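You operate a simulated robot arm through the tools that you are given. There is no shell and no other tool. Be economical: measure what you need, move in short steps, check, and stop when the job is done.

Carry out the task below with a simulated two-armed robot. There is one attempt and no reset: what you move stays moved.

## Task
Take the hot plate card and put it on the blue table. Take the filter from the purple table and put it on top of the filters tin. Put the grey-capped jar on the tiled bench. Press the counter button two times. Put the beaker from the blue table in the bottom of the sink. Put one of the tins from the blue table on the white filter plate there. Take the white cup and put it on top of the brass valve. Open the right sink door. Any order will do. Set down upright: hot plate card, filter, grey-capped jar, beaker.

Only the result counts: the job must be done as asked and must still hold three seconds after the hand-in. Knocking over, shifting, dropping, spilling or breaking anything else fails it.

## Robot
Two 7-joint arms with three-finger grippers on one trunk, on a base that drives. Base frame: it is fixed to the floor where the robot stands at the start and does not move with it; the origin is under the middle of the robot, x ahead of it, y to its left, z up; the surface under the hand at the start is at about z = 800. Lengths are in mm, angles in rad, forces in N, time in s.
The left shoulder is at the start at [86, 126, 1110], the right one opposite. With the tool pointing down near the work surface each hand reaches from about 380 to 860 mm from the robot's upright axis, wherever it stands, measured 20 degrees to its own side. Places, roughly: beaker [-3500, 0, 750]; blue table [-3500, -800, 800]; bottom of the sink (37x20 cm) [-1400, -3320, 680]; brass valve (12x7x11 cm) [-3800, -1100, 800]; counter button [500, 3900, 900]; filter [-1250, 2250, 750]; filter plate (12x12x2 cm) [-3600, -1300, 800]; filters tin [-1250, 2000, 750]; grey-capped jar [750, 3250, 750]; hot plate card [750, 0, 750]; right sink door [-1600, -3100, 400]; tiled bench [600, -800, 800]; tin [-3500, -500, 750]; white cup (6x6x6 cm) [-3700, -1400, 800]. Payload 2.94 kg a hand.
The TCP of each hand is the grasp point between the finger pads, 30 mm short of the fingertips. In the tool frame z runs along the fingers and y along their closing line. The gripper opens to 128 mm. The gripper's body begins 93 mm behind the TCP.
Orientation is that of the tool frame in the base frame, as [roll, pitch, yaw] about the fixed x, y, z axes, in that order (R = Rz(yaw) Ry(pitch) Rx(roll)). With the fingers straight down and closing along the base's y, the tool's x points along the base's -x, its y along +y and its z along -z.

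## Interface
- The arms move only by the tool nudge_tool. It takes "left_moves", "right_moves" or both (then of equal length, played together; a hand with none holds still); each is a list of rows, each a list of 7 numbers: the shift along the base's x, y, z in cm, then the turn, a rotation vector about the base's x, y, z in rad, then the finger opening in cm, from 0 to 12.8. In form: [[tx, ty, tz, wx, wy, wz, claw], ...]. A call has 1 to 12 rows; each row is the pose to reach, as a shift and turn from the pose commanded when the call began. Rows are played at 5 a second. More than 50 mm and 0.15 rad between two rows, or a gripper value outside its range, and nothing of the call is played. Where a pose cannot be reached the arm comes as near as it can. A force on the tool above 40 N (or 10 N above the force at the start of the call, whichever is more), or a blocked arm, ends the call early, and 0.2 s more pass. The fingers move at their own pace and stop on an object; they squeeze with about 40 N. The grip force told is the motor's: it shows also when the fingers shut on nothing. Time passes only in rows, and 0.2 s behind the last, so rows that repeat a pose let the fingers close. It gives the time, the measured TCP pose, the force on the tool (base axes), the opening and the grip force at its end, in the units of the frame above (readings bear some noise), with the torque about the TCP (base axes, N m) and any sound that the robot's microphone picked up.
- Cameras (640 x 400 px; columns grow to the right, rows downward): "scene" is now at [209.1, 10.2, 1260.2]; the picture's right is [0.03, -1.00, 0.00], its down [-0.64, -0.02, -0.77] and it looks along [0.77, 0.03, -0.64] (base axes); focal length 225 px, centre (320, 200). "left" rides on the left gripper at [69, 15, -120] in its tool frame; the picture's right is [-0.22, 0.98, 0.00], its down [-0.82, -0.18, -0.54] and it looks along [-0.53, -0.12, 0.84] (tool axes); focal length 251 px, centre (320, 200). "right" rides on the right gripper at [69, -15, -120] in its tool frame; the picture's right is [0.21, 0.98, 0.00], its down [-0.82, 0.18, -0.54] and it looks along [-0.53, 0.12, 0.84] (tool axes); focal length 251 px, centre (320, 200). There is no depth. A picture from a camera that has moved, and an enlarged one, comes with that camera's place and axes in the base frame and with its lens. The place of the scene camera against the robot may be out by one fixed shift of up to 12 mm in any direction.
- capture(camera): a new picture of that camera. No time passes.
- slide_trunk(by): slides the trunk up (or, below 0, down) by that many mm; the arms and the scene camera ride with it, the base frame stays. It gives what a move gives, with no picture.
- base_move(legs): drives the robot by 1 to 6 legs, each [ahead, left, turn to the left] in mm, mm and rad, along the robot's own axes; the way and the turn of a leg run together, so that a leg with both is an arc; at most 1500 mm and 3.142 rad a leg. The arms and the cameras ride along, it lands a little off, and it stops where it bumps. It gives what a move gives.
- pan_tilt(pan, tilt): turns the head with the scene camera to pan (to the left, within 1.396 rad either way) and tilt (down, from -0.506 to 1.204), counted from straight ahead of the robot. It gives what a move gives.
- inspect(camera, box): a new picture of the part [left, top, right, bottom] of that camera's present view, enlarged. No time passes.
- close_job(): hands the job in; it is judged then, once.

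Work in short steps. Places have to be worked out from the pictures, the camera data and where the tool is seen: move nearer, look again, correct. Check each grasp and each placing, and mend what went wrong. You have 207 turns and 202 pictures in all, those below and enlarged ones among them. Open the grippers and draw the arms clear of the work before you hand the job in, unless the task says otherwise.

The tools are called after ">>>" as name(argument=value, ...) on one line, values as JSON. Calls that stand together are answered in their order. nudge_tool: Moves the arms, as the interface text tells. Its arguments: {"type":"object","properties":{"left_moves":{"type":"array","items":{"type":"array","items":{"type":"number"}}},"right_moves":{"type":"array","items":{"type":"array","items":{"type":"number"}}}},"required":[]} The other tools are called the same way: slide_trunk (by) slides the trunk up or down; base_move (legs) drives the base; pan_tilt (pan, tilt) turns the head that bears the scene camera; capture (camera) takes a picture; inspect (camera, box) takes an enlarged picture of a part of a camera's view; close_job () hands the job in.

At the start:

```text
time: 0.0
left_tcp_pos: [514.7, 226.5, 1124.4]
left_ee_rot: [-3.14, 0.001, -3.14]
left_wrist_force: [0.7, -0.4, -0.1]
left_moment: [-0.02, 0.01, -0.04]
left_opening: 128.1
left_gripper_force: 0.2
right_tcp_pos: [437.2, -215.0, 1090.2]
right_ee_rot: [3.141, 0.0, -3.14]
right_wrist_force: [0.6, 0.9, -0.6]
right_moment: [-0.01, -0.03, -0.03]
right_opening: 128.1
right_gripper_force: 0.0
trunk travel left (down, up): [-325.0, 222.0]
robot x, y, heading: [-2.5, -1.0, 0.003]
head pan, tilt: [0.033, 0.695]
```

scene: 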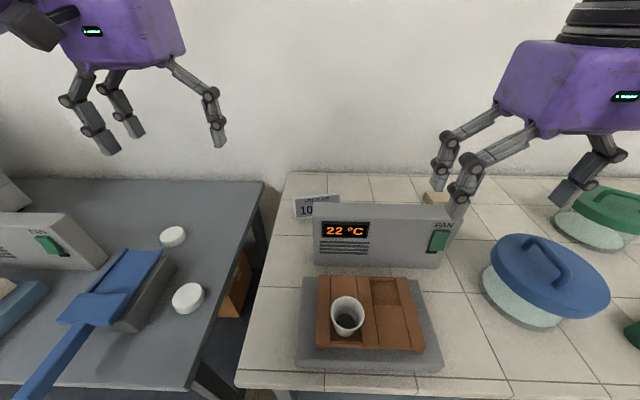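
right: 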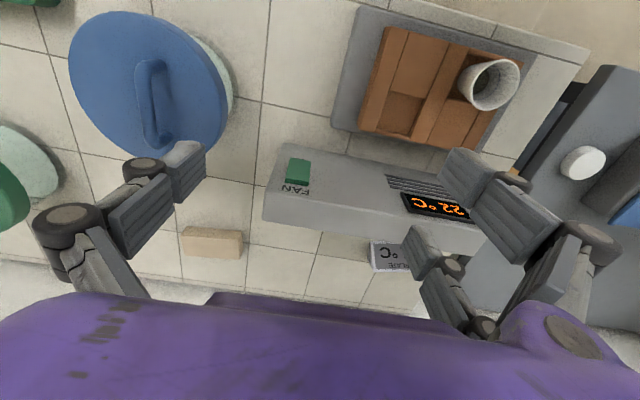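
left: 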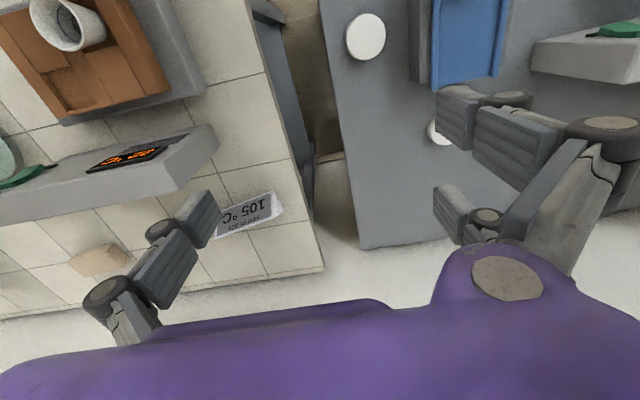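

The card "105 °C" is seen behind the hot plate on the tiled bench. I look at it enlarged from two cameras before doing anything.

>>> inspect(camera="scene", box=[240, 160, 480, 310])

>>> inspect(camera="left", box=[150, 150, 350, 275])

```text
2.67 times, centred on (360, 235) of scene
camera zoom: at [209.1, 10.2, 1260.2], right [0.03, -1.0, 0.0], down [-0.64, -0.02, -0.77], along [0.77, 0.03, -0.64], focal length 600 px, centre (213, 107)
```

zoom: 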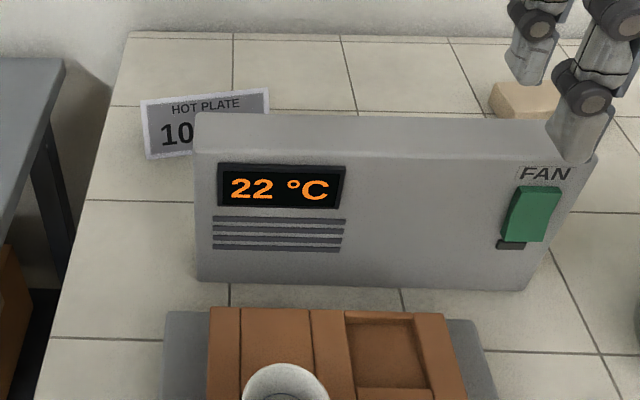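

```text
3.20 times, centred on (250, 212) of left
camera zoom: at [444.6, 242.6, 1243.3], right [0.21, 0.98, 0.0], down [0.82, -0.18, 0.54], along [0.53, -0.12, -0.84], focal length 805 px, centre (544, 160)
```

zoom: 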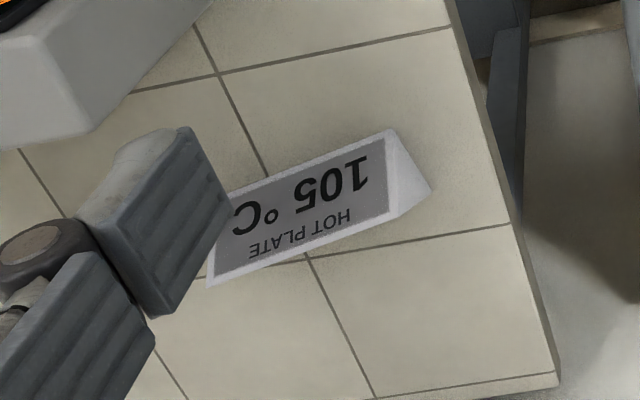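

The card is a tent-shaped block, ridge about z 855, centre near (720, 24). I plan a loop: jar and button first, then the filter, back here for the card, then the blue table and last the sink. I look to the left to plan the drive.

>>> pan_tilt(pan=1.2, tilt=0.35)

>>> capture(camera="scene")

```text
time: 1.4
left_tcp_pos: [512.8, 226.6, 1123.0]
left_ee_rot: [-3.141, 0.002, -3.14]
left_wrist_force: [-0.2, -0.1, -0.6]
left_moment: [0.01, 0.0, 0.01]
left_opening: 128.0
left_gripper_force: 0.1
right_tcp_pos: [438.3, -214.7, 1090.3]
right_ee_rot: [3.142, 0.0, 3.14]
right_wrist_force: [-0.4, 0.3, -0.7]
right_moment: [-0.02, 0.0, 0.02]
right_opening: 128.0
right_gripper_force: 0.1
trunk travel left (down, up): [-325.0, 222.0]
robot x, y, heading: [0.4, -3.0, 0.001]
head pan, tilt: [1.201, 0.351]
```

```text
196 pictures are left
camera scene: at [157.8, 94.2, 1291.1], right [0.93, -0.36, 0.0], down [-0.12, -0.32, -0.94], along [0.34, 0.88, -0.34], focal length 225 px, centre (320, 200)
```

scene: 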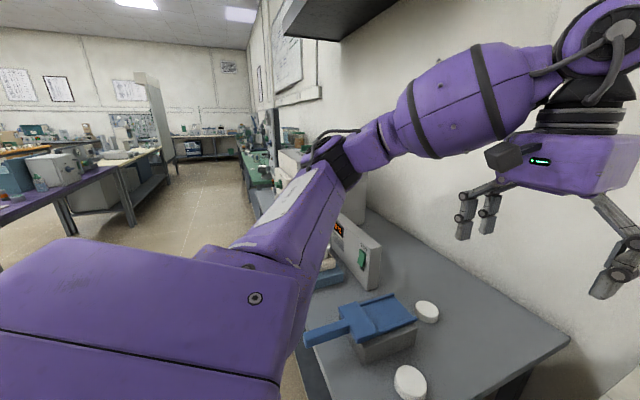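

The aisle to the left runs free along the wall benches. I turn to face +y so that the arms point along the aisle, drive ahead, and look.

>>> base_move(legs=[[0, 0, 1.57], [1400, 0, 0]])

>>> pan_tilt(pan=0, tilt=0.3)

>>> capture(camera="scene")

```text
time: 10.2
left_tcp_pos: [-183.3, 1578.7, 1128.7]
left_ee_rot: [-3.125, 0.021, -1.691]
left_wrist_force: [0.6, 0.9, -0.2]
left_moment: [-0.12, 0.02, 0.01]
left_opening: 127.9
left_gripper_force: 0.1
right_tcp_pos: [308.2, 1432.1, 1126.5]
right_ee_rot: [-3.068, 0.094, -1.89]
right_wrist_force: [0.3, 0.0, -0.5]
right_moment: [0.05, 0.11, -0.01]
right_opening: 127.9
right_gripper_force: 0.1
trunk travel left (down, up): [-325.0, 222.0]
robot x, y, heading: [-3.1, 1055.6, 1.449]
head pan, tilt: [1.201, 0.351]
stopped in leg 2: the robot was blocked; the commanded pose is now the measured one
```

```text
time: 11.6
left_tcp_pos: [-178.9, 1575.2, 1133.4]
left_ee_rot: [-3.131, 0.023, -1.69]
left_wrist_force: [0.3, -1.0, -0.2]
left_moment: [-0.1, -0.02, 0.03]
left_opening: 128.0
left_gripper_force: 0.0
right_tcp_pos: [316.4, 1429.4, 1126.0]
right_ee_rot: [-3.071, 0.092, -1.89]
right_wrist_force: [0.4, 0.8, 0.4]
right_moment: [-0.05, 0.1, 0.0]
right_opening: 128.4
right_gripper_force: 0.0
trunk travel left (down, up): [-325.0, 222.0]
robot x, y, heading: [-0.8, 1057.6, 1.45]
head pan, tilt: [0.0, 0.3]
```

```text
195 pictures are left
camera scene: at [4.4, 1262.6, 1300.5], right [0.99, -0.12, 0.01], down [-0.02, -0.27, -0.96], along [0.12, 0.95, -0.27], focal length 225 px, centre (320, 200)
```

scene: 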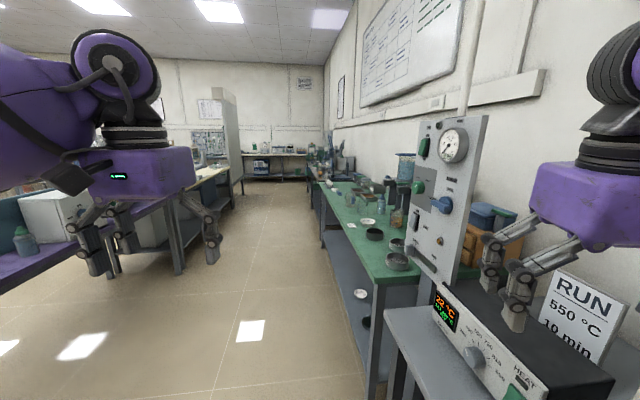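

The drive was blocked and the right arm was pushed a little. I look to the right and around to see what it met.

>>> pan_tilt(pan=-1.2, tilt=0.5)

>>> capture(camera="scene")

>>> capture(camera="right")

```text
time: 13.0
left_tcp_pos: [-178.0, 1574.2, 1133.6]
left_ee_rot: [-3.133, 0.024, -1.69]
left_wrist_force: [0.4, -0.3, -0.3]
left_moment: [0.09, 0.08, 0.01]
left_opening: 128.1
left_gripper_force: 0.0
right_tcp_pos: [316.0, 1428.5, 1127.1]
right_ee_rot: [-3.074, 0.092, -1.89]
right_wrist_force: [7.5, -4.6, -10.0]
right_moment: [0.47, 0.67, -0.01]
right_opening: 127.9
right_gripper_force: 0.1
trunk travel left (down, up): [-325.0, 222.0]
robot x, y, heading: [-2.8, 1059.8, 1.456]
head pan, tilt: [-1.201, 0.499]
```

```text
194 pictures are left
camera scene: at [82.3, 1192.7, 1281.5], right [0.25, -0.97, -0.02], down [-0.45, -0.1, -0.89], along [0.86, 0.23, -0.46], focal length 225 px, centre (320, 200)
```

scene: 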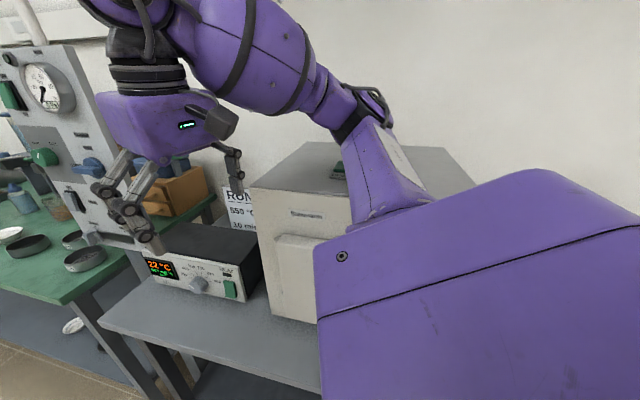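

```text
193 pictures are left
camera right: at [298.3, 1351.9, 1240.3], right [-0.99, 0.11, -0.09], down [0.04, 0.8, 0.6], along [0.13, 0.59, -0.8], focal length 251 px, centre (320, 200)
```

right: 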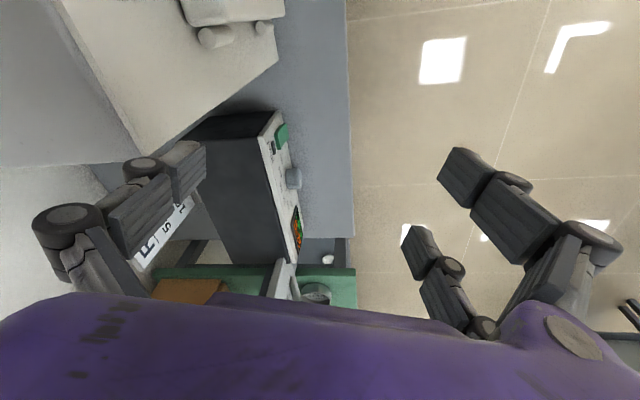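

The right elbow rests on the beige oven. I slip straight away from the benches to the left and look again.

>>> base_move(legs=[[-30, 350, 0], [0, 0, 0.115]])

>>> capture(camera="scene")

```text
time: 17.3
left_tcp_pos: [-584.0, 1586.8, 1123.9]
left_ee_rot: [-3.14, 0.001, -1.575]
left_wrist_force: [-0.1, 0.0, -0.9]
left_moment: [0.01, -0.03, -0.01]
left_opening: 127.8
left_gripper_force: 0.1
right_tcp_pos: [-82.4, 1500.9, 1112.5]
right_ee_rot: [-3.082, 0.063, -1.755]
right_wrist_force: [0.4, 0.4, 0.7]
right_moment: [0.01, -0.03, 0.01]
right_opening: 128.1
right_gripper_force: 0.1
trunk travel left (down, up): [-325.0, 222.0]
robot x, y, heading: [-360.8, 1073.1, 1.568]
head pan, tilt: [-1.201, 0.499]
```

```text
192 pictures are left
camera scene: at [-279.6, 1242.0, 1277.4], right [0.36, -0.93, 0.0], down [-0.45, -0.17, -0.88], along [0.82, 0.31, -0.48], focal length 225 px, centre (320, 200)
```

scene: 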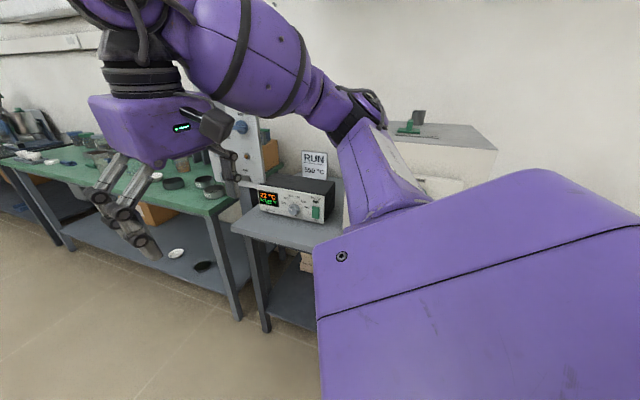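

The things on the oven's top still stand. The aisle at x about -300 is clear, so I drive ahead to y about 3200.

>>> base_move(legs=[[0, -50, 0], [1050, 0, 0], [1050, 0, 0]])

>>> capture(camera="scene")

```text
time: 28.5
left_tcp_pos: [-516.9, 3705.7, 1124.2]
left_ee_rot: [-3.141, 0.003, -1.58]
left_wrist_force: [0.1, -0.2, -0.6]
left_moment: [0.01, 0.02, -0.03]
left_opening: 128.1
left_gripper_force: 0.1
right_tcp_pos: [-16.6, 3616.8, 1111.8]
right_ee_rot: [-3.085, 0.061, -1.761]
right_wrist_force: [-0.1, 0.6, -0.7]
right_moment: [0.01, -0.01, 0.0]
right_opening: 128.0
right_gripper_force: 0.1
trunk travel left (down, up): [-325.0, 222.0]
robot x, y, heading: [-294.1, 3188.2, 1.56]
head pan, tilt: [-1.201, 0.499]
```

```text
191 pictures are left
camera scene: at [-214.8, 3359.3, 1277.4], right [0.35, -0.94, 0.0], down [-0.45, -0.17, -0.88], along [0.82, 0.31, -0.48], focal length 225 px, centre (320, 200)
```

scene: 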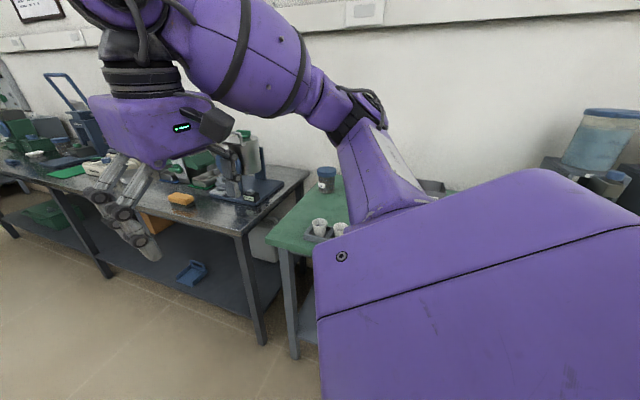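

I turn to face the bench and look with the head level ahead.

>>> base_move(legs=[[0, 0, -1.56]])

>>> pan_tilt(pan=0, tilt=0.5)

>>> capture(camera="scene")

```text
time: 32.7
left_tcp_pos: [215.2, 3424.0, 1124.6]
left_ee_rot: [-3.14, 0.002, -3.126]
left_wrist_force: [0.7, 0.3, 0.5]
left_moment: [-0.02, 0.02, -0.01]
left_opening: 127.9
left_gripper_force: 0.0
right_tcp_pos: [138.5, 2921.4, 1112.2]
right_ee_rot: [-3.083, 0.063, 2.973]
right_wrist_force: [0.6, 0.1, -0.1]
right_moment: [-0.01, 0.01, -0.02]
right_opening: 128.0
right_gripper_force: 0.2
trunk travel left (down, up): [-325.0, 222.0]
robot x, y, heading: [-295.0, 3187.0, 0.014]
head pan, tilt: [-1.201, 0.499]
```

```text
time: 34.1
left_tcp_pos: [215.2, 3423.2, 1125.6]
left_ee_rot: [-3.141, 0.002, -3.124]
left_wrist_force: [-0.9, -0.3, -0.6]
left_moment: [0.02, -0.02, 0.02]
left_opening: 127.8
left_gripper_force: 0.0
right_tcp_pos: [137.8, 2921.2, 1112.6]
right_ee_rot: [-3.082, 0.061, 2.974]
right_wrist_force: [0.5, -0.2, -0.3]
right_moment: [0.0, 0.0, -0.01]
right_opening: 127.9
right_gripper_force: 0.0
trunk travel left (down, up): [-325.0, 222.0]
robot x, y, heading: [-292.7, 3190.4, 0.014]
head pan, tilt: [0.0, 0.499]
```

```text
190 pictures are left
camera scene: at [-80.2, 3200.2, 1277.4], right [0.01, -1.0, 0.0], down [-0.48, -0.01, -0.88], along [0.88, 0.01, -0.48], focal length 225 px, centre (320, 200)
```

scene: 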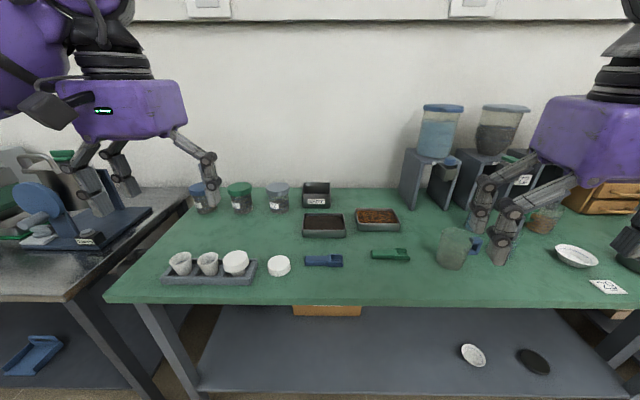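

Three jars stand at the back left of the green bench; the grey-capped one seems the rightmost. I enlarge it and the bench to the left.

>>> inspect(camera="scene", box=[160, 160, 400, 310])

>>> pan_tilt(pan=0.75, tilt=0.45)

>>> capture(camera="scene")

```text
2.67 times, centred on (280, 235) of scene
camera zoom: at [-80.2, 3200.2, 1277.4], right [0.01, -1.0, 0.0], down [-0.48, -0.01, -0.88], along [0.88, 0.01, -0.48], focal length 600 px, centre (427, 107)
```

zoom: 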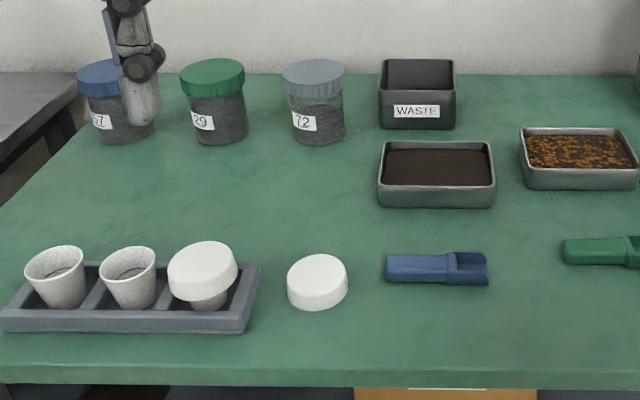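

```text
time: 35.2
left_tcp_pos: [215.2, 3424.1, 1123.7]
left_ee_rot: [-3.14, 0.001, -3.126]
left_wrist_force: [0.0, 0.6, 0.0]
left_moment: [-0.01, 0.01, -0.03]
left_opening: 127.7
left_gripper_force: 0.1
right_tcp_pos: [138.6, 2920.4, 1111.3]
right_ee_rot: [-3.083, 0.06, 2.974]
right_wrist_force: [0.3, -0.2, 0.9]
right_moment: [0.02, 0.01, 0.04]
right_opening: 127.8
right_gripper_force: 0.0
trunk travel left (down, up): [-325.0, 222.0]
robot x, y, heading: [-294.1, 3190.6, 0.01]
head pan, tilt: [0.75, 0.45]
```

```text
188 pictures are left
camera scene: at [-104.8, 3262.5, 1281.9], right [0.69, -0.72, 0.0], down [-0.31, -0.3, -0.9], along [0.65, 0.62, -0.44], focal length 225 px, centre (320, 200)
```

scene: 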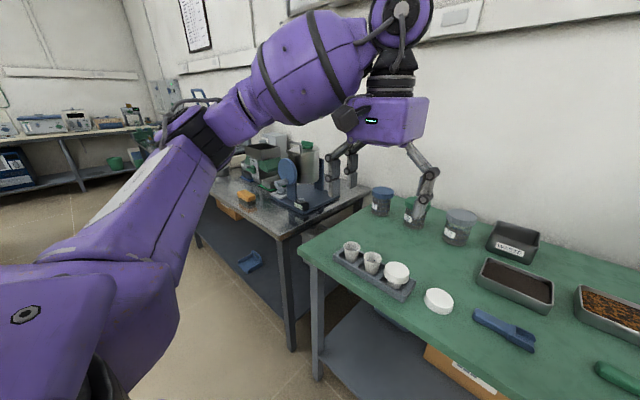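

The grey cap is clear. The counter button should be on the steel bench to the left, so I slide left to view that first.

>>> base_move(legs=[[100, 600, 0]])

>>> pan_tilt(pan=0, tilt=0.6)

>>> capture(camera="scene")

```text
time: 41.0
left_tcp_pos: [309.7, 4028.2, 1124.1]
left_ee_rot: [-3.14, 0.001, -3.128]
left_wrist_force: [-0.4, -0.2, 0.5]
left_moment: [-0.01, -0.01, -0.01]
left_opening: 128.3
left_gripper_force: 0.1
right_tcp_pos: [230.3, 3526.1, 1111.8]
right_ee_rot: [-3.083, 0.061, 2.971]
right_wrist_force: [0.2, -0.2, -0.4]
right_moment: [0.02, 0.0, 0.02]
right_opening: 128.2
right_gripper_force: 0.1
trunk travel left (down, up): [-325.0, 222.0]
robot x, y, heading: [-203.0, 3793.2, 0.011]
head pan, tilt: [0.75, 0.45]
```

```text
time: 42.1
left_tcp_pos: [308.7, 4028.3, 1123.5]
left_ee_rot: [-3.137, 0.002, -3.13]
left_wrist_force: [0.6, 0.3, 0.7]
left_moment: [0.02, 0.01, 0.02]
left_opening: 128.0
left_gripper_force: 0.1
right_tcp_pos: [230.9, 3525.7, 1110.6]
right_ee_rot: [-3.082, 0.061, 2.971]
right_wrist_force: [0.4, -0.2, 0.0]
right_moment: [-0.02, -0.01, 0.04]
right_opening: 127.8
right_gripper_force: 0.0
trunk travel left (down, up): [-325.0, 222.0]
robot x, y, heading: [-201.2, 3797.3, 0.01]
head pan, tilt: [0.0, 0.6]
```

```text
187 pictures are left
camera scene: at [10.3, 3805.4, 1268.3], right [0.01, -1.0, 0.0], down [-0.56, -0.01, -0.83], along [0.83, 0.01, -0.56], focal length 225 px, centre (320, 200)
```

scene: 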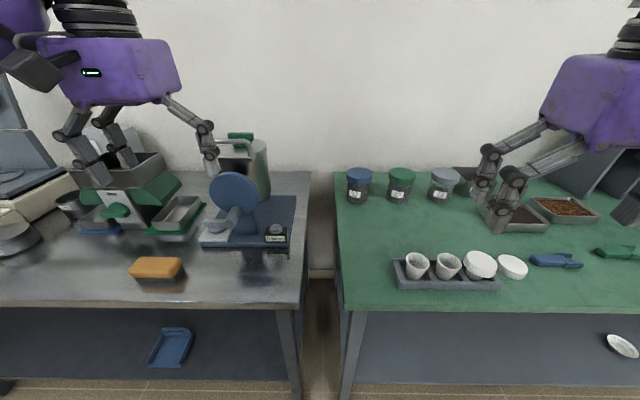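

A tally counter on a blue base is at (275, 235). I enlarge it.

>>> inspect(camera="scene", box=[190, 165, 310, 265])

```text
4.00 times, centred on (250, 215) of scene
camera zoom: at [10.3, 3805.4, 1268.3], right [0.01, -1.0, 0.0], down [-0.56, -0.01, -0.83], along [0.83, 0.01, -0.56], focal length 900 px, centre (600, 140)
```

zoom: 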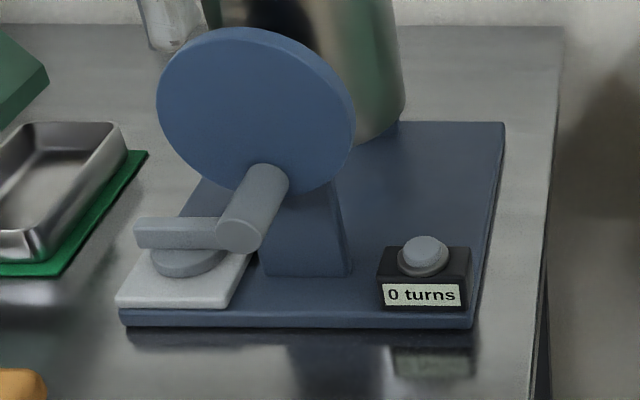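

The counter button with "0 turns" sits near (465, 3930, 870). I bring the left hand above it, closed and turned so that the gripper body clears the wheel.

>>> nudge_tool(left_moves=[[2, -1.5, 0, 0, 0, 0.143, 8], [4, -3, 0, 0, 0, 0.286, 4], [6, -4.5, 0, 0, 0, 0.429, 0], [8, -6, 0, 0, 0, 0.571, 0], [10, -7.5, 0, 0, 0, 0.714, 0], [12, -8.7, 0, 0, 0, 0.857, 0], [14, -9.8, 0, 0, 0, 1.0, 0], [15.6, -9.8, -2, 0, 0, 1.143, 0], [15.6, -9.8, -4, 0, 0, 1.286, 0], [15.6, -9.8, -6, 0, 0, 1.428, 0], [15.6, -9.8, -8, 0, 0, 1.57, 0], [15.6, -9.8, -9, 0, 0, 1.57, 0]])

>>> capture(camera="left")

>>> capture(camera="scene")

```text
time: 44.7
left_tcp_pos: [465.5, 3930.5, 1034.3]
left_ee_rot: [-3.14, 0.0, -1.559]
left_wrist_force: [0.1, -0.2, -0.1]
left_moment: [0.02, -0.02, 0.02]
left_opening: 0.0
left_gripper_force: 3.1
right_tcp_pos: [230.8, 3526.4, 1113.1]
right_ee_rot: [-3.083, 0.061, 2.97]
right_wrist_force: [0.1, 0.8, 0.3]
right_moment: [0.0, 0.03, 0.03]
right_opening: 128.1
right_gripper_force: 0.1
trunk travel left (down, up): [-325.0, 222.0]
robot x, y, heading: [-204.4, 3797.5, 0.013]
head pan, tilt: [0.0, 0.6]
```

```text
185 pictures are left
camera left: at [450.6, 3861.5, 1153.8], right [-0.98, 0.2, 0.0], down [0.17, 0.82, 0.54], along [0.11, 0.53, -0.84], focal length 251 px, centre (320, 200)
```

left: 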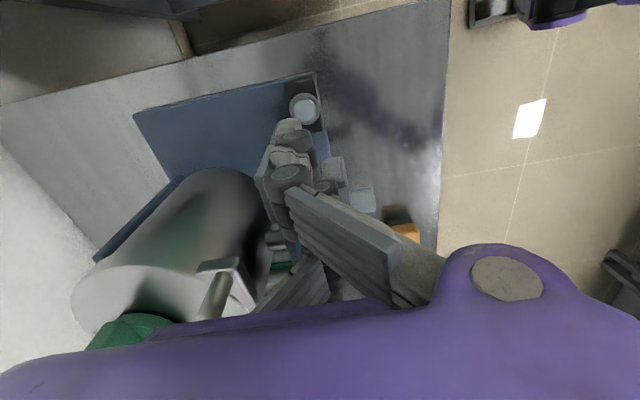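

```text
184 pictures are left
camera scene: at [10.3, 3805.4, 1268.3], right [0.01, -1.0, 0.0], down [-0.56, -0.01, -0.83], along [0.83, 0.01, -0.56], focal length 225 px, centre (320, 200)
```

scene: 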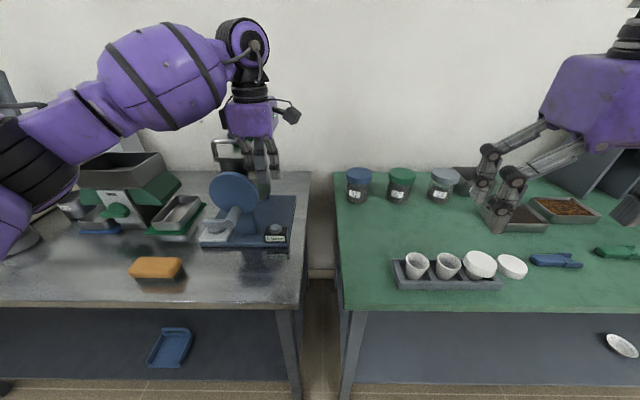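

The left camera puts the button near (481, 3923, 858). I shift over it, come down partway and check.

>>> nudge_tool(left_moves=[[1.5, -0.7, 0, 0, 0, 0, 0], [1.5, -0.7, -4, 0, 0, 0, 0], [1.5, -0.7, -8, 0, 0, 0, 0], [1.5, -0.7, -11, 0, 0, 0, 0]])

>>> capture(camera="left")

>>> inspect(camera="scene", box=[190, 145, 310, 265])

```text
time: 45.7
left_tcp_pos: [479.1, 3922.7, 924.3]
left_ee_rot: [3.141, 0.003, -1.563]
left_wrist_force: [0.4, -5.4, -0.8]
left_moment: [0.23, 0.12, -0.09]
left_opening: 0.0
left_gripper_force: 3.0
right_tcp_pos: [231.0, 3526.5, 1111.6]
right_ee_rot: [-3.082, 0.059, 2.971]
right_wrist_force: [0.1, 0.2, -0.2]
right_moment: [0.02, -0.01, -0.04]
right_opening: 128.0
right_gripper_force: 0.1
trunk travel left (down, up): [-325.0, 222.0]
robot x, y, heading: [-203.2, 3798.1, 0.008]
head pan, tilt: [0.0, 0.6]
```

```text
183 pictures are left
camera left: at [465.0, 3852.8, 1043.1], right [-0.98, 0.21, 0.0], down [0.17, 0.82, 0.54], along [0.11, 0.53, -0.84], focal length 251 px, centre (320, 200)
```

left: 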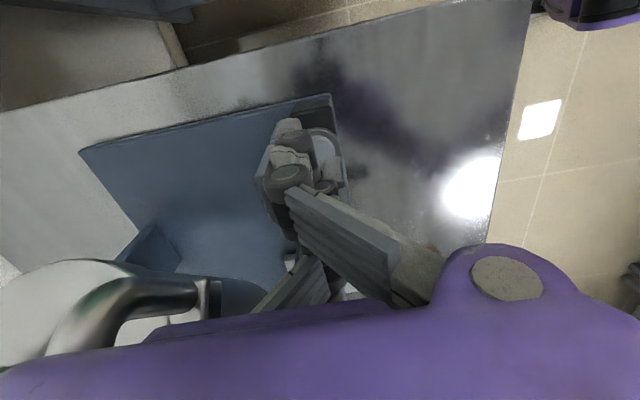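

```text
3.33 times, centred on (250, 205) of scene
camera zoom: at [10.7, 3804.7, 1268.2], right [0.01, -1.0, 0.0], down [-0.57, -0.01, -0.82], along [0.82, 0.01, -0.57], focal length 750 px, centre (553, 183)
```

zoom: 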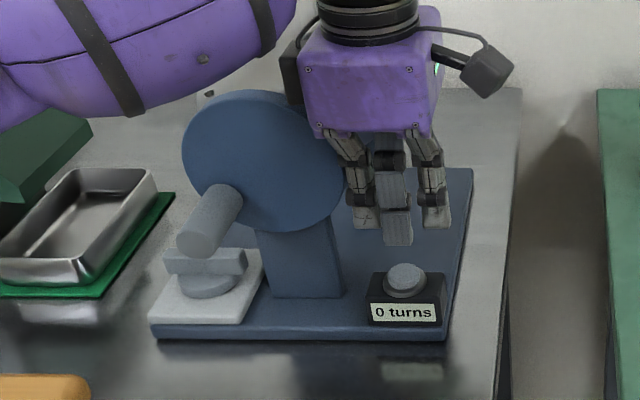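

The counter still reads 0, but the side of the hand rubbed the wheel: its crank handle has swung about 45°. I retrace the way up, which should turn it back, and look.

>>> nudge_tool(left_moves=[[0, 0, 3, 0, 0, 0, 0], [0, 0, 7, 0, 0, 0, 0], [0, 0, 11, 0, 0, 0, 0]])

>>> inspect(camera="scene", box=[190, 145, 310, 265])

```text
time: 46.5
left_tcp_pos: [479.9, 3923.9, 1036.3]
left_ee_rot: [-3.14, 0.002, -1.561]
left_wrist_force: [-0.8, 1.0, 0.2]
left_moment: [0.01, -0.03, 0.01]
left_opening: 0.0
left_gripper_force: 3.1
right_tcp_pos: [230.0, 3526.0, 1112.5]
right_ee_rot: [-3.083, 0.061, 2.97]
right_wrist_force: [0.2, -0.2, 0.2]
right_moment: [-0.02, -0.05, -0.02]
right_opening: 128.1
right_gripper_force: 0.0
trunk travel left (down, up): [-325.0, 222.0]
robot x, y, heading: [-204.6, 3799.1, 0.005]
head pan, tilt: [0.0, 0.6]
```

```text
3.33 times, centred on (250, 205) of scene
camera zoom: at [9.8, 3805.0, 1268.4], right [0.01, -1.0, 0.0], down [-0.56, -0.01, -0.83], along [0.83, 0.01, -0.56], focal length 750 px, centre (553, 183)
```

zoom: 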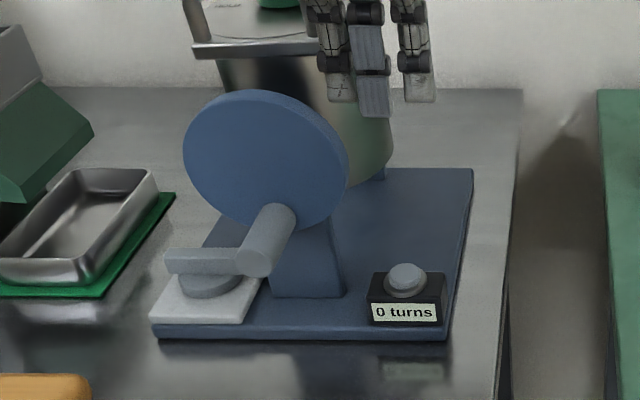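

The crank is back where it was. I tilt the hand 0.45 rad so its body leans away from the wheel, keep the tip over the button, and come down again.

>>> nudge_tool(left_moves=[[0, -3, 0, 0.15, 0, 0, 0], [0, -3, 0, 0.3, 0, 0, 0], [0, -2, 0, 0.45, 0, 0, 0], [0, -1.7, -4, 0.45, 0, 0, 0], [0, -1.7, -8, 0.45, 0, 0, 0], [0, -1.7, -11.5, 0.45, 0, 0, 0]])

>>> inspect(camera="scene", box=[190, 145, 310, 265])

```text
time: 47.9
left_tcp_pos: [479.6, 3905.8, 917.0]
left_ee_rot: [-3.136, 0.451, -1.56]
left_wrist_force: [-0.1, -0.4, 0.7]
left_moment: [-0.01, 0.03, 0.01]
left_opening: 0.0
left_gripper_force: 3.0
right_tcp_pos: [230.9, 3526.2, 1111.4]
right_ee_rot: [-3.082, 0.057, 2.97]
right_wrist_force: [0.1, -0.1, -0.2]
right_moment: [0.0, 0.01, -0.02]
right_opening: 128.0
right_gripper_force: 0.0
trunk travel left (down, up): [-325.0, 222.0]
robot x, y, heading: [-204.4, 3792.3, 0.01]
head pan, tilt: [0.0, 0.6]
```

```text
3.33 times, centred on (250, 205) of scene
camera zoom: at [11.0, 3805.4, 1268.2], right [0.01, -1.0, 0.0], down [-0.57, -0.01, -0.82], along [0.82, 0.01, -0.57], focal length 750 px, centre (553, 183)
```

zoom: 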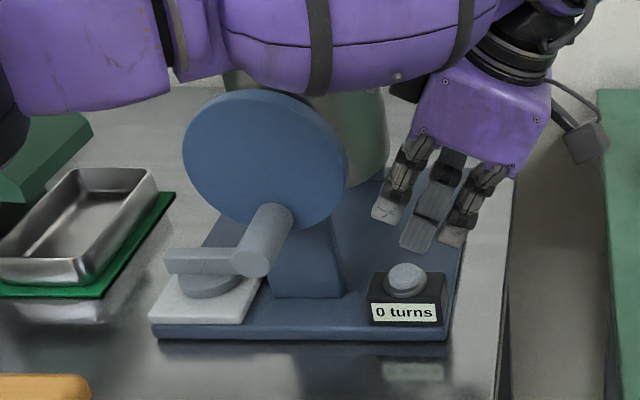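

Clear of the wheel. I press on down in small steps towards the button top (about 29 mm below the tip).

>>> nudge_tool(left_moves=[[0, 0.4, -1.5, 0, 0, 0, 0], [0, 0.4, -2.3, 0, 0, 0, 0], [0, 0.4, -2.8, 0, 0, 0, 0], [0, 0.4, -3.1, 0, 0, 0, 0]])

>>> inspect(camera="scene", box=[190, 145, 310, 265])

```text
time: 48.9
left_tcp_pos: [478.9, 3910.4, 887.1]
left_ee_rot: [-3.134, 0.451, -1.559]
left_wrist_force: [-0.7, 0.3, 0.8]
left_moment: [0.0, -0.04, 0.0]
left_opening: 0.2
left_gripper_force: 2.8
right_tcp_pos: [230.6, 3525.8, 1112.5]
right_ee_rot: [-3.08, 0.061, 2.971]
right_wrist_force: [-1.0, -0.3, 0.1]
right_moment: [0.01, 0.01, 0.0]
right_opening: 127.8
right_gripper_force: 0.0
trunk travel left (down, up): [-325.0, 222.0]
robot x, y, heading: [-203.0, 3793.5, 0.008]
head pan, tilt: [0.0, 0.6]
```

```text
3.33 times, centred on (250, 205) of scene
camera zoom: at [10.3, 3805.4, 1268.3], right [0.01, -1.0, 0.0], down [-0.56, -0.01, -0.83], along [0.82, 0.01, -0.56], focal length 750 px, centre (553, 183)
```

zoom: 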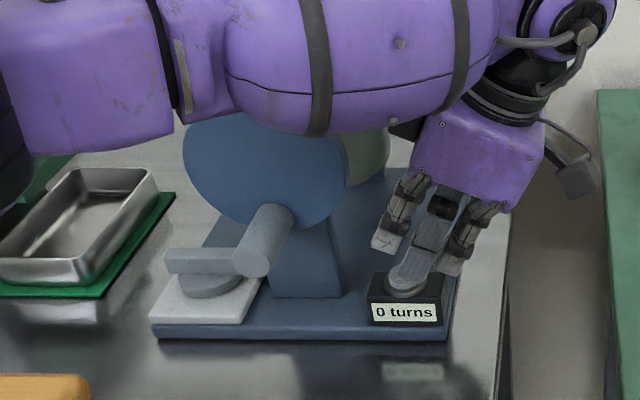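

Almost on the button, no force yet. I press 8 mm more in small steps and watch the display.

>>> nudge_tool(left_moves=[[0, 0, -0.3, 0, 0, 0, 0], [0, 0, -0.6, 0, 0, 0, 0], [0, 0, -0.9, 0, 0, 0, 0]])

>>> inspect(camera="scene", box=[190, 145, 310, 265])

```text
time: 49.7
left_tcp_pos: [480.5, 3909.1, 879.0]
left_ee_rot: [-3.132, 0.45, -1.557]
left_wrist_force: [-0.1, -1.0, 3.5]
left_moment: [-0.03, -0.01, 0.02]
left_opening: 0.1
left_gripper_force: 2.5
right_tcp_pos: [229.8, 3525.6, 1112.0]
right_ee_rot: [-3.082, 0.062, 2.97]
right_wrist_force: [0.0, 1.0, 0.8]
right_moment: [0.0, 0.04, 0.04]
right_opening: 128.0
right_gripper_force: 0.0
trunk travel left (down, up): [-325.0, 222.0]
robot x, y, heading: [-203.5, 3799.7, 0.01]
head pan, tilt: [0.0, 0.6]
```

```text
3.33 times, centred on (250, 205) of scene
camera zoom: at [9.8, 3805.3, 1268.5], right [0.01, -1.0, 0.0], down [-0.56, -0.01, -0.83], along [0.83, 0.01, -0.56], focal length 750 px, centre (553, 183)
```

zoom: 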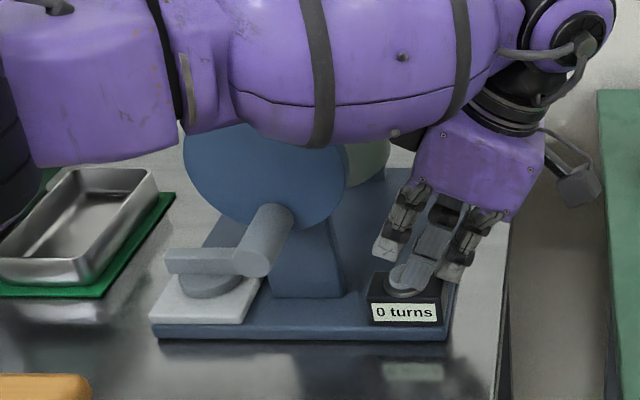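

Light contact of 3.5 N now. I press 5 mm further.

>>> nudge_tool(left_moves=[[0, 0, -0.25, 0, 0, 0, 0], [0, 0, -0.5, 0, 0, 0, 0]])

>>> inspect(camera="scene", box=[190, 145, 310, 265])

```text
time: 50.3
left_tcp_pos: [479.8, 3909.6, 878.2]
left_ee_rot: [-3.129, 0.45, -1.555]
left_wrist_force: [-3.0, 0.3, 28.5]
left_moment: [-0.37, -0.31, -0.01]
left_opening: 0.1
left_gripper_force: 3.2
right_tcp_pos: [227.2, 3524.1, 1112.8]
right_ee_rot: [-3.082, 0.062, 2.972]
right_wrist_force: [1.1, -0.7, 0.4]
right_moment: [-0.01, -0.01, -0.02]
right_opening: 128.1
right_gripper_force: 0.2
trunk travel left (down, up): [-325.0, 222.0]
robot x, y, heading: [-199.3, 3795.9, 0.01]
head pan, tilt: [0.0, 0.6]
```

```text
3.33 times, centred on (250, 205) of scene
camera zoom: at [7.2, 3805.1, 1269.1], right [0.01, -1.0, 0.0], down [-0.56, -0.01, -0.83], along [0.83, 0.01, -0.56], focal length 750 px, centre (553, 183)
```

zoom: 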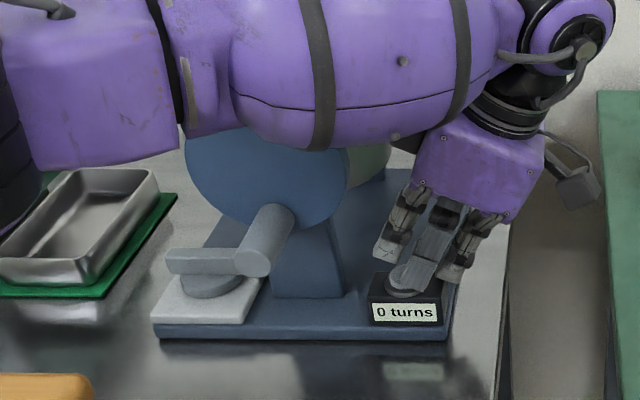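

28 N and stalled, so the button is at its stop or I'm on its rim. I lift and read the display.

>>> nudge_tool(left_moves=[[0, 0, 1, 0, 0, 0, 0], [0, 0, 3, 0, 0, 0, 0], [0, 0, 4, 0, 0, 0, 0]])

>>> inspect(camera="scene", box=[230, 205, 310, 255])

>>> capture(camera="left")

```text
time: 51.1
left_tcp_pos: [480.5, 3910.3, 912.2]
left_ee_rot: [-3.138, 0.454, -1.561]
left_wrist_force: [-0.1, -0.2, -0.1]
left_moment: [0.04, 0.02, -0.03]
left_opening: 0.0
left_gripper_force: 3.3
right_tcp_pos: [230.7, 3527.2, 1111.2]
right_ee_rot: [-3.082, 0.061, 2.971]
right_wrist_force: [0.1, 0.2, 0.2]
right_moment: [0.03, -0.01, 0.02]
right_opening: 127.8
right_gripper_force: 0.1
trunk travel left (down, up): [-325.0, 222.0]
robot x, y, heading: [-200.6, 3795.1, 0.01]
head pan, tilt: [0.0, 0.6]
```

```text
8.00 times, centred on (270, 230) of scene
camera zoom: at [10.6, 3805.4, 1268.2], right [0.01, -1.0, 0.0], down [-0.57, -0.01, -0.82], along [0.82, 0.01, -0.57], focal length 1801 px, centre (720, -40)
```

zoom: 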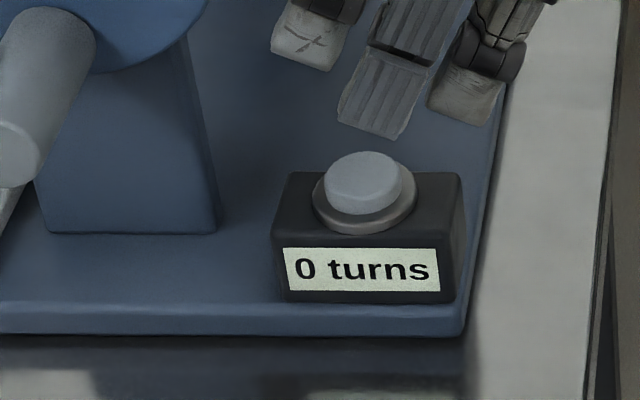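

```text
175 pictures are left
camera left: at [465.9, 3795.8, 989.6], right [-0.98, 0.18, 0.09], down [0.17, 0.5, 0.85], along [0.11, 0.84, -0.53], focal length 251 px, centre (320, 200)
```

left: 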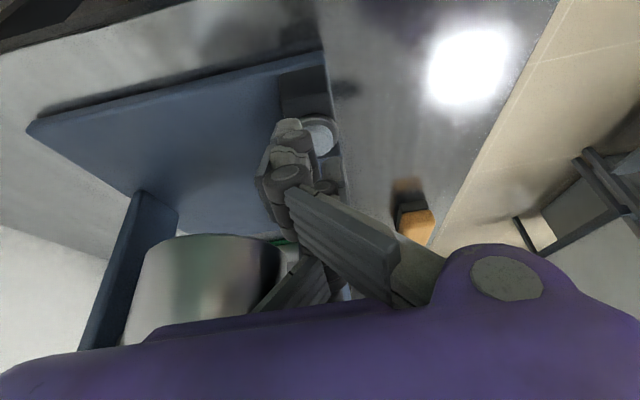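

The press gave no click and the splayed rear fingers may have met the box first. I raise, straighten the hand back to its old yaw and open it, so that a single finger can press with the body well away from the wheel; then I look at the gripper's real shape.

>>> nudge_tool(left_moves=[[0, -2, 4, -0.15, 0, 0, 0], [0, -4, 8, -0.3, 0, 0, 0], [0, -6, 12, -0.45, 0, 0, 0]])

>>> nudge_tool(left_moves=[[0, 0, 0, 0, 0, -0.143, 4], [0, 0, 0, 0, 0, -0.286, 8], [0, 0, 0, 0, 0, -0.429, 12.8], [0, 0, 0, 0, 0, -0.571, 12.8], [0, 0, 0, 0, 0, -0.714, 12.8], [0, 0, 0, 0, 0, -0.857, 12.8], [0, 0, 0, 0, 0, -1.0, 12.8], [0, 0, 0, 0, 0, -1.143, 12.8], [0, 0, 0, 0, 0, -1.286, 12.8], [0, 0, 0, 0, 0, -1.428, 12.8], [0, 0, 0, 0, 0, -1.57, 12.8]])

>>> inspect(camera="scene", box=[200, 90, 360, 250])

>>> capture(camera="left")

```text
time: 51.9
left_tcp_pos: [479.3, 3848.3, 1033.2]
left_ee_rot: [-3.139, 0.001, -1.562]
left_wrist_force: [-0.1, -0.4, 0.4]
left_moment: [0.02, 0.0, -0.01]
left_opening: 0.3
left_gripper_force: 2.8
right_tcp_pos: [230.3, 3526.5, 1112.8]
right_ee_rot: [-3.083, 0.059, 2.969]
right_wrist_force: [-0.5, -0.3, -0.2]
right_moment: [0.05, -0.04, -0.03]
right_opening: 128.0
right_gripper_force: 0.0
trunk travel left (down, up): [-325.0, 222.0]
robot x, y, heading: [-206.9, 3796.9, 0.009]
head pan, tilt: [0.0, 0.6]
```

```text
time: 54.3
left_tcp_pos: [479.5, 3850.0, 1034.3]
left_ee_rot: [-3.138, 0.003, -3.133]
left_wrist_force: [-0.5, -0.7, -0.4]
left_moment: [0.02, 0.01, 0.0]
left_opening: 128.3
left_gripper_force: 0.1
right_tcp_pos: [231.5, 3525.9, 1112.0]
right_ee_rot: [-3.084, 0.062, 2.969]
right_wrist_force: [-0.2, 0.2, -0.3]
right_moment: [-0.05, 0.02, 0.0]
right_opening: 128.1
right_gripper_force: 0.1
trunk travel left (down, up): [-325.0, 222.0]
robot x, y, heading: [-203.8, 3795.8, 0.012]
head pan, tilt: [0.0, 0.6]
```

```text
2.50 times, centred on (280, 170) of scene
camera zoom: at [10.3, 3805.4, 1268.3], right [0.01, -1.0, 0.0], down [-0.56, -0.01, -0.83], along [0.83, 0.01, -0.56], focal length 563 px, centre (420, 275)
```

zoom: 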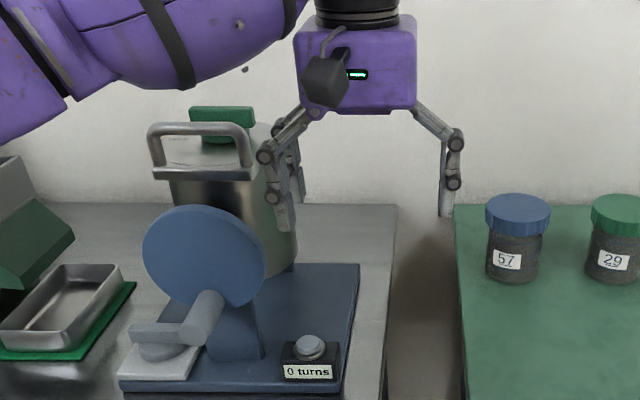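

```text
173 pictures are left
camera left: at [410.5, 3865.2, 1153.3], right [0.21, 0.98, 0.0], down [0.82, -0.17, 0.54], along [0.53, -0.11, -0.84], focal length 251 px, centre (320, 200)
```

left: 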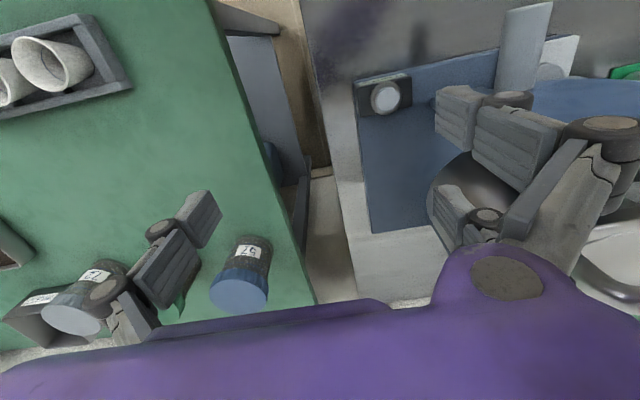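

The tally box top, not the button, likely stopped me: with 0.45 rad tilt one rear finger hung lower. Triangulated, the button top is at (480, 3927, 848). I go back to the closed, turned hand with only 0.2 rad tilt.

>>> nudge_tool(left_moves=[[0, 0, 0, 0, 0, 0.143, 8], [0, 0, 0, 0, 0, 0.286, 4], [0, 0, 0, 0, 0, 0.429, 0], [0, 0, 0, 0, 0, 0.571, 0], [0, 0, 0, 0, 0, 0.714, 0], [0, 0, 0, 0, 0, 0.857, 0], [0, 0, 0, 0, 0, 1.0, 0], [0, 0, 0, 0, 0, 1.143, 0], [0, 0, 0, 0, 0, 1.286, 0], [0, 0, 0, 0, 0, 1.428, 0], [0, 0, 0, 0, 0, 1.571, 0]])

>>> nudge_tool(left_moves=[[0, 2, 0, 0.1, 0, 0, 0], [0, 4, -4, 0.2, 0, 0, 0], [0, 6, -8, 0.2, 0, 0, 0], [0.1, 7.0, -11, 0.2, 0, 0, 0], [0.1, 7.0, -13.5, 0.2, 0, 0, 0]])

>>> inspect(camera="scene", box=[190, 145, 310, 265])

```text
time: 56.7
left_tcp_pos: [480.4, 3850.7, 1034.5]
left_ee_rot: [-3.139, 0.001, -1.558]
left_wrist_force: [0.1, 0.3, -0.1]
left_moment: [-0.01, 0.01, 0.0]
left_opening: 0.3
left_gripper_force: 3.3
right_tcp_pos: [230.6, 3525.0, 1112.4]
right_ee_rot: [-3.082, 0.061, 2.97]
right_wrist_force: [-0.4, 0.1, -0.3]
right_moment: [0.01, 0.01, 0.0]
right_opening: 127.8
right_gripper_force: 0.1
trunk travel left (down, up): [-325.0, 222.0]
robot x, y, heading: [-199.8, 3795.6, 0.009]
head pan, tilt: [0.0, 0.6]
```

```text
time: 57.9
left_tcp_pos: [480.6, 3919.1, 900.0]
left_ee_rot: [-3.137, 0.202, -1.558]
left_wrist_force: [-0.2, 0.0, -0.2]
left_moment: [-0.04, 0.04, -0.03]
left_opening: 0.0
left_gripper_force: 2.5
right_tcp_pos: [230.6, 3525.7, 1111.1]
right_ee_rot: [-3.083, 0.059, 2.971]
right_wrist_force: [0.7, 0.5, 0.4]
right_moment: [-0.01, 0.01, -0.01]
right_opening: 128.1
right_gripper_force: 0.0
trunk travel left (down, up): [-325.0, 222.0]
robot x, y, heading: [-204.5, 3794.4, 0.013]
head pan, tilt: [0.0, 0.6]
```

```text
3.33 times, centred on (250, 205) of scene
camera zoom: at [10.8, 3805.3, 1268.2], right [0.01, -1.0, 0.0], down [-0.57, -0.01, -0.82], along [0.82, 0.01, -0.57], focal length 750 px, centre (553, 183)
```

zoom: 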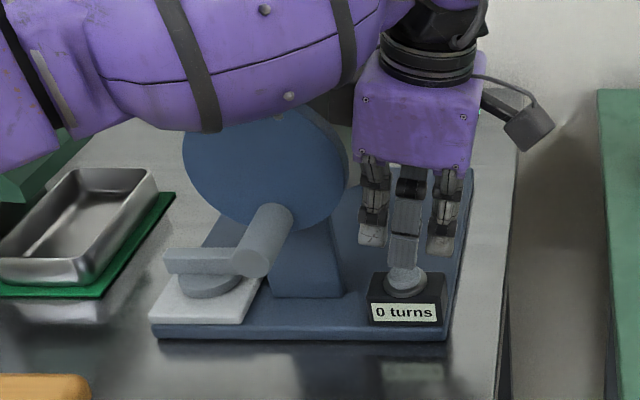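

Well aligned, crank untouched. I press down now to about 8 mm past contact.

>>> nudge_tool(left_moves=[[0, 0, -1.5, 0, 0, 0, 0], [0, 0, -2.1, 0, 0, 0, 0], [0, 0, -2.5, 0, 0, 0, 0], [0, 0, -2.8, 0, 0, 0, 0], [0, 0, -2.8, 0, 0, 0, 0]])

>>> inspect(camera="scene", box=[190, 145, 310, 265])

```text
time: 59.1
left_tcp_pos: [481.1, 3920.0, 876.4]
left_ee_rot: [-3.134, 0.2, -1.557]
left_wrist_force: [0.6, -0.2, 23.2]
left_moment: [-0.35, -0.08, 0.06]
left_opening: 0.0
left_gripper_force: 2.9
right_tcp_pos: [228.6, 3526.0, 1114.4]
right_ee_rot: [-3.083, 0.063, 2.97]
right_wrist_force: [-0.1, -0.1, 0.5]
right_moment: [0.01, -0.01, 0.0]
right_opening: 127.6
right_gripper_force: 0.0
trunk travel left (down, up): [-325.0, 222.0]
robot x, y, heading: [-199.5, 3796.2, 0.012]
head pan, tilt: [0.0, 0.6]
heard: click
```

```text
3.33 times, centred on (250, 205) of scene
camera zoom: at [8.1, 3805.0, 1268.9], right [0.01, -1.0, 0.0], down [-0.56, -0.01, -0.83], along [0.83, 0.01, -0.56], focal length 750 px, centre (553, 183)
```

zoom: 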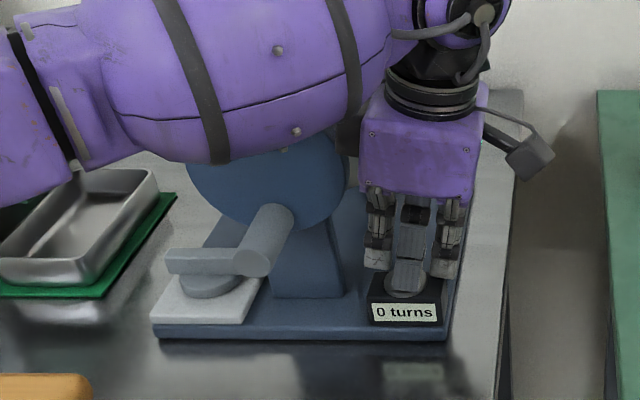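

Click heard: one press. I lift fully and press a second time the same way.

>>> nudge_tool(left_moves=[[0, 0, 1, 0, 0, 0, 0], [0, 0, 2.3, 0, 0, 0, 0], [0, 0, 2.3, 0, 0, 0, 0]])

>>> nudge_tool(left_moves=[[0, 0, -1.0, 0, 0, 0, 0], [0, 0, -1.6, 0, 0, 0, 0], [0, 0, -2.0, 0, 0, 0, 0], [0, 0, -2.3, 0, 0, 0, 0], [0, 0, -2.3, 0, 0, 0, 0]])

```text
time: 59.9
left_tcp_pos: [482.2, 3920.3, 893.1]
left_ee_rot: [-3.139, 0.201, -1.559]
left_wrist_force: [0.3, 0.7, 0.9]
left_moment: [-0.03, 0.03, 0.0]
left_opening: 0.0
left_gripper_force: 3.2
right_tcp_pos: [229.4, 3526.4, 1111.5]
right_ee_rot: [-3.082, 0.062, 2.971]
right_wrist_force: [0.2, -0.4, -0.7]
right_moment: [0.01, 0.03, 0.02]
right_opening: 127.7
right_gripper_force: 0.1
trunk travel left (down, up): [-325.0, 222.0]
robot x, y, heading: [-201.1, 3795.8, 0.008]
head pan, tilt: [0.0, 0.6]
```

```text
time: 61.1
left_tcp_pos: [481.0, 3918.3, 874.5]
left_ee_rot: [-3.134, 0.201, -1.556]
left_wrist_force: [1.0, -0.3, 24.2]
left_moment: [-0.42, -0.15, 0.02]
left_opening: 0.0
left_gripper_force: 3.3
right_tcp_pos: [229.4, 3524.1, 1112.1]
right_ee_rot: [-3.082, 0.063, 2.971]
right_wrist_force: [-0.1, 0.5, 0.1]
right_moment: [0.01, -0.07, -0.02]
right_opening: 128.1
right_gripper_force: 0.1
trunk travel left (down, up): [-325.0, 222.0]
robot x, y, heading: [-200.6, 3790.9, 0.009]
head pan, tilt: [0.0, 0.6]
heard: click
```

Second click heard. I lift straight, lean away, straighten the hand, and check the counter and crank.

>>> nudge_tool(left_moves=[[0, 0, 2, 0, 0, 0, 0], [0, 0, 5, 0, 0, 0, 0], [0, -3, 9, 0, 0, 0, 0], [0, -6, 13, -0.1, 0, 0, 0], [-4, -6, 16, -0.2, 0, 0, 0], [-8, -3, 19, -0.2, 0, 0, 0], [-12, 0, 23, -0.2, 0, 0, 0]])

>>> inspect(camera="scene", box=[190, 145, 310, 265])

```text
refused: row 6 steps farther than a row can; nothing moved
```

```text
3.33 times, centred on (250, 205) of scene
camera zoom: at [8.1, 3805.0, 1268.9], right [0.01, -1.0, 0.0], down [-0.56, -0.01, -0.83], along [0.83, 0.01, -0.56], focal length 750 px, centre (553, 183)
```

zoom: 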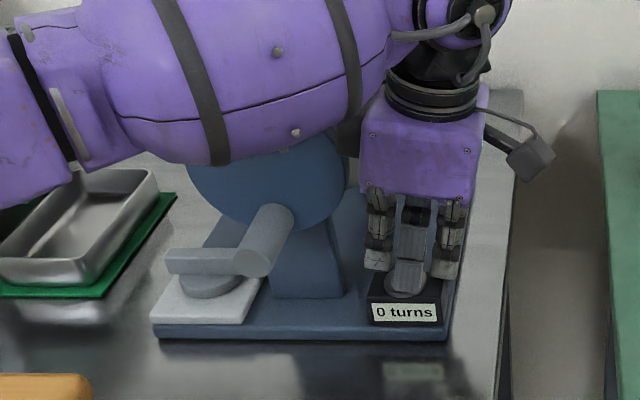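

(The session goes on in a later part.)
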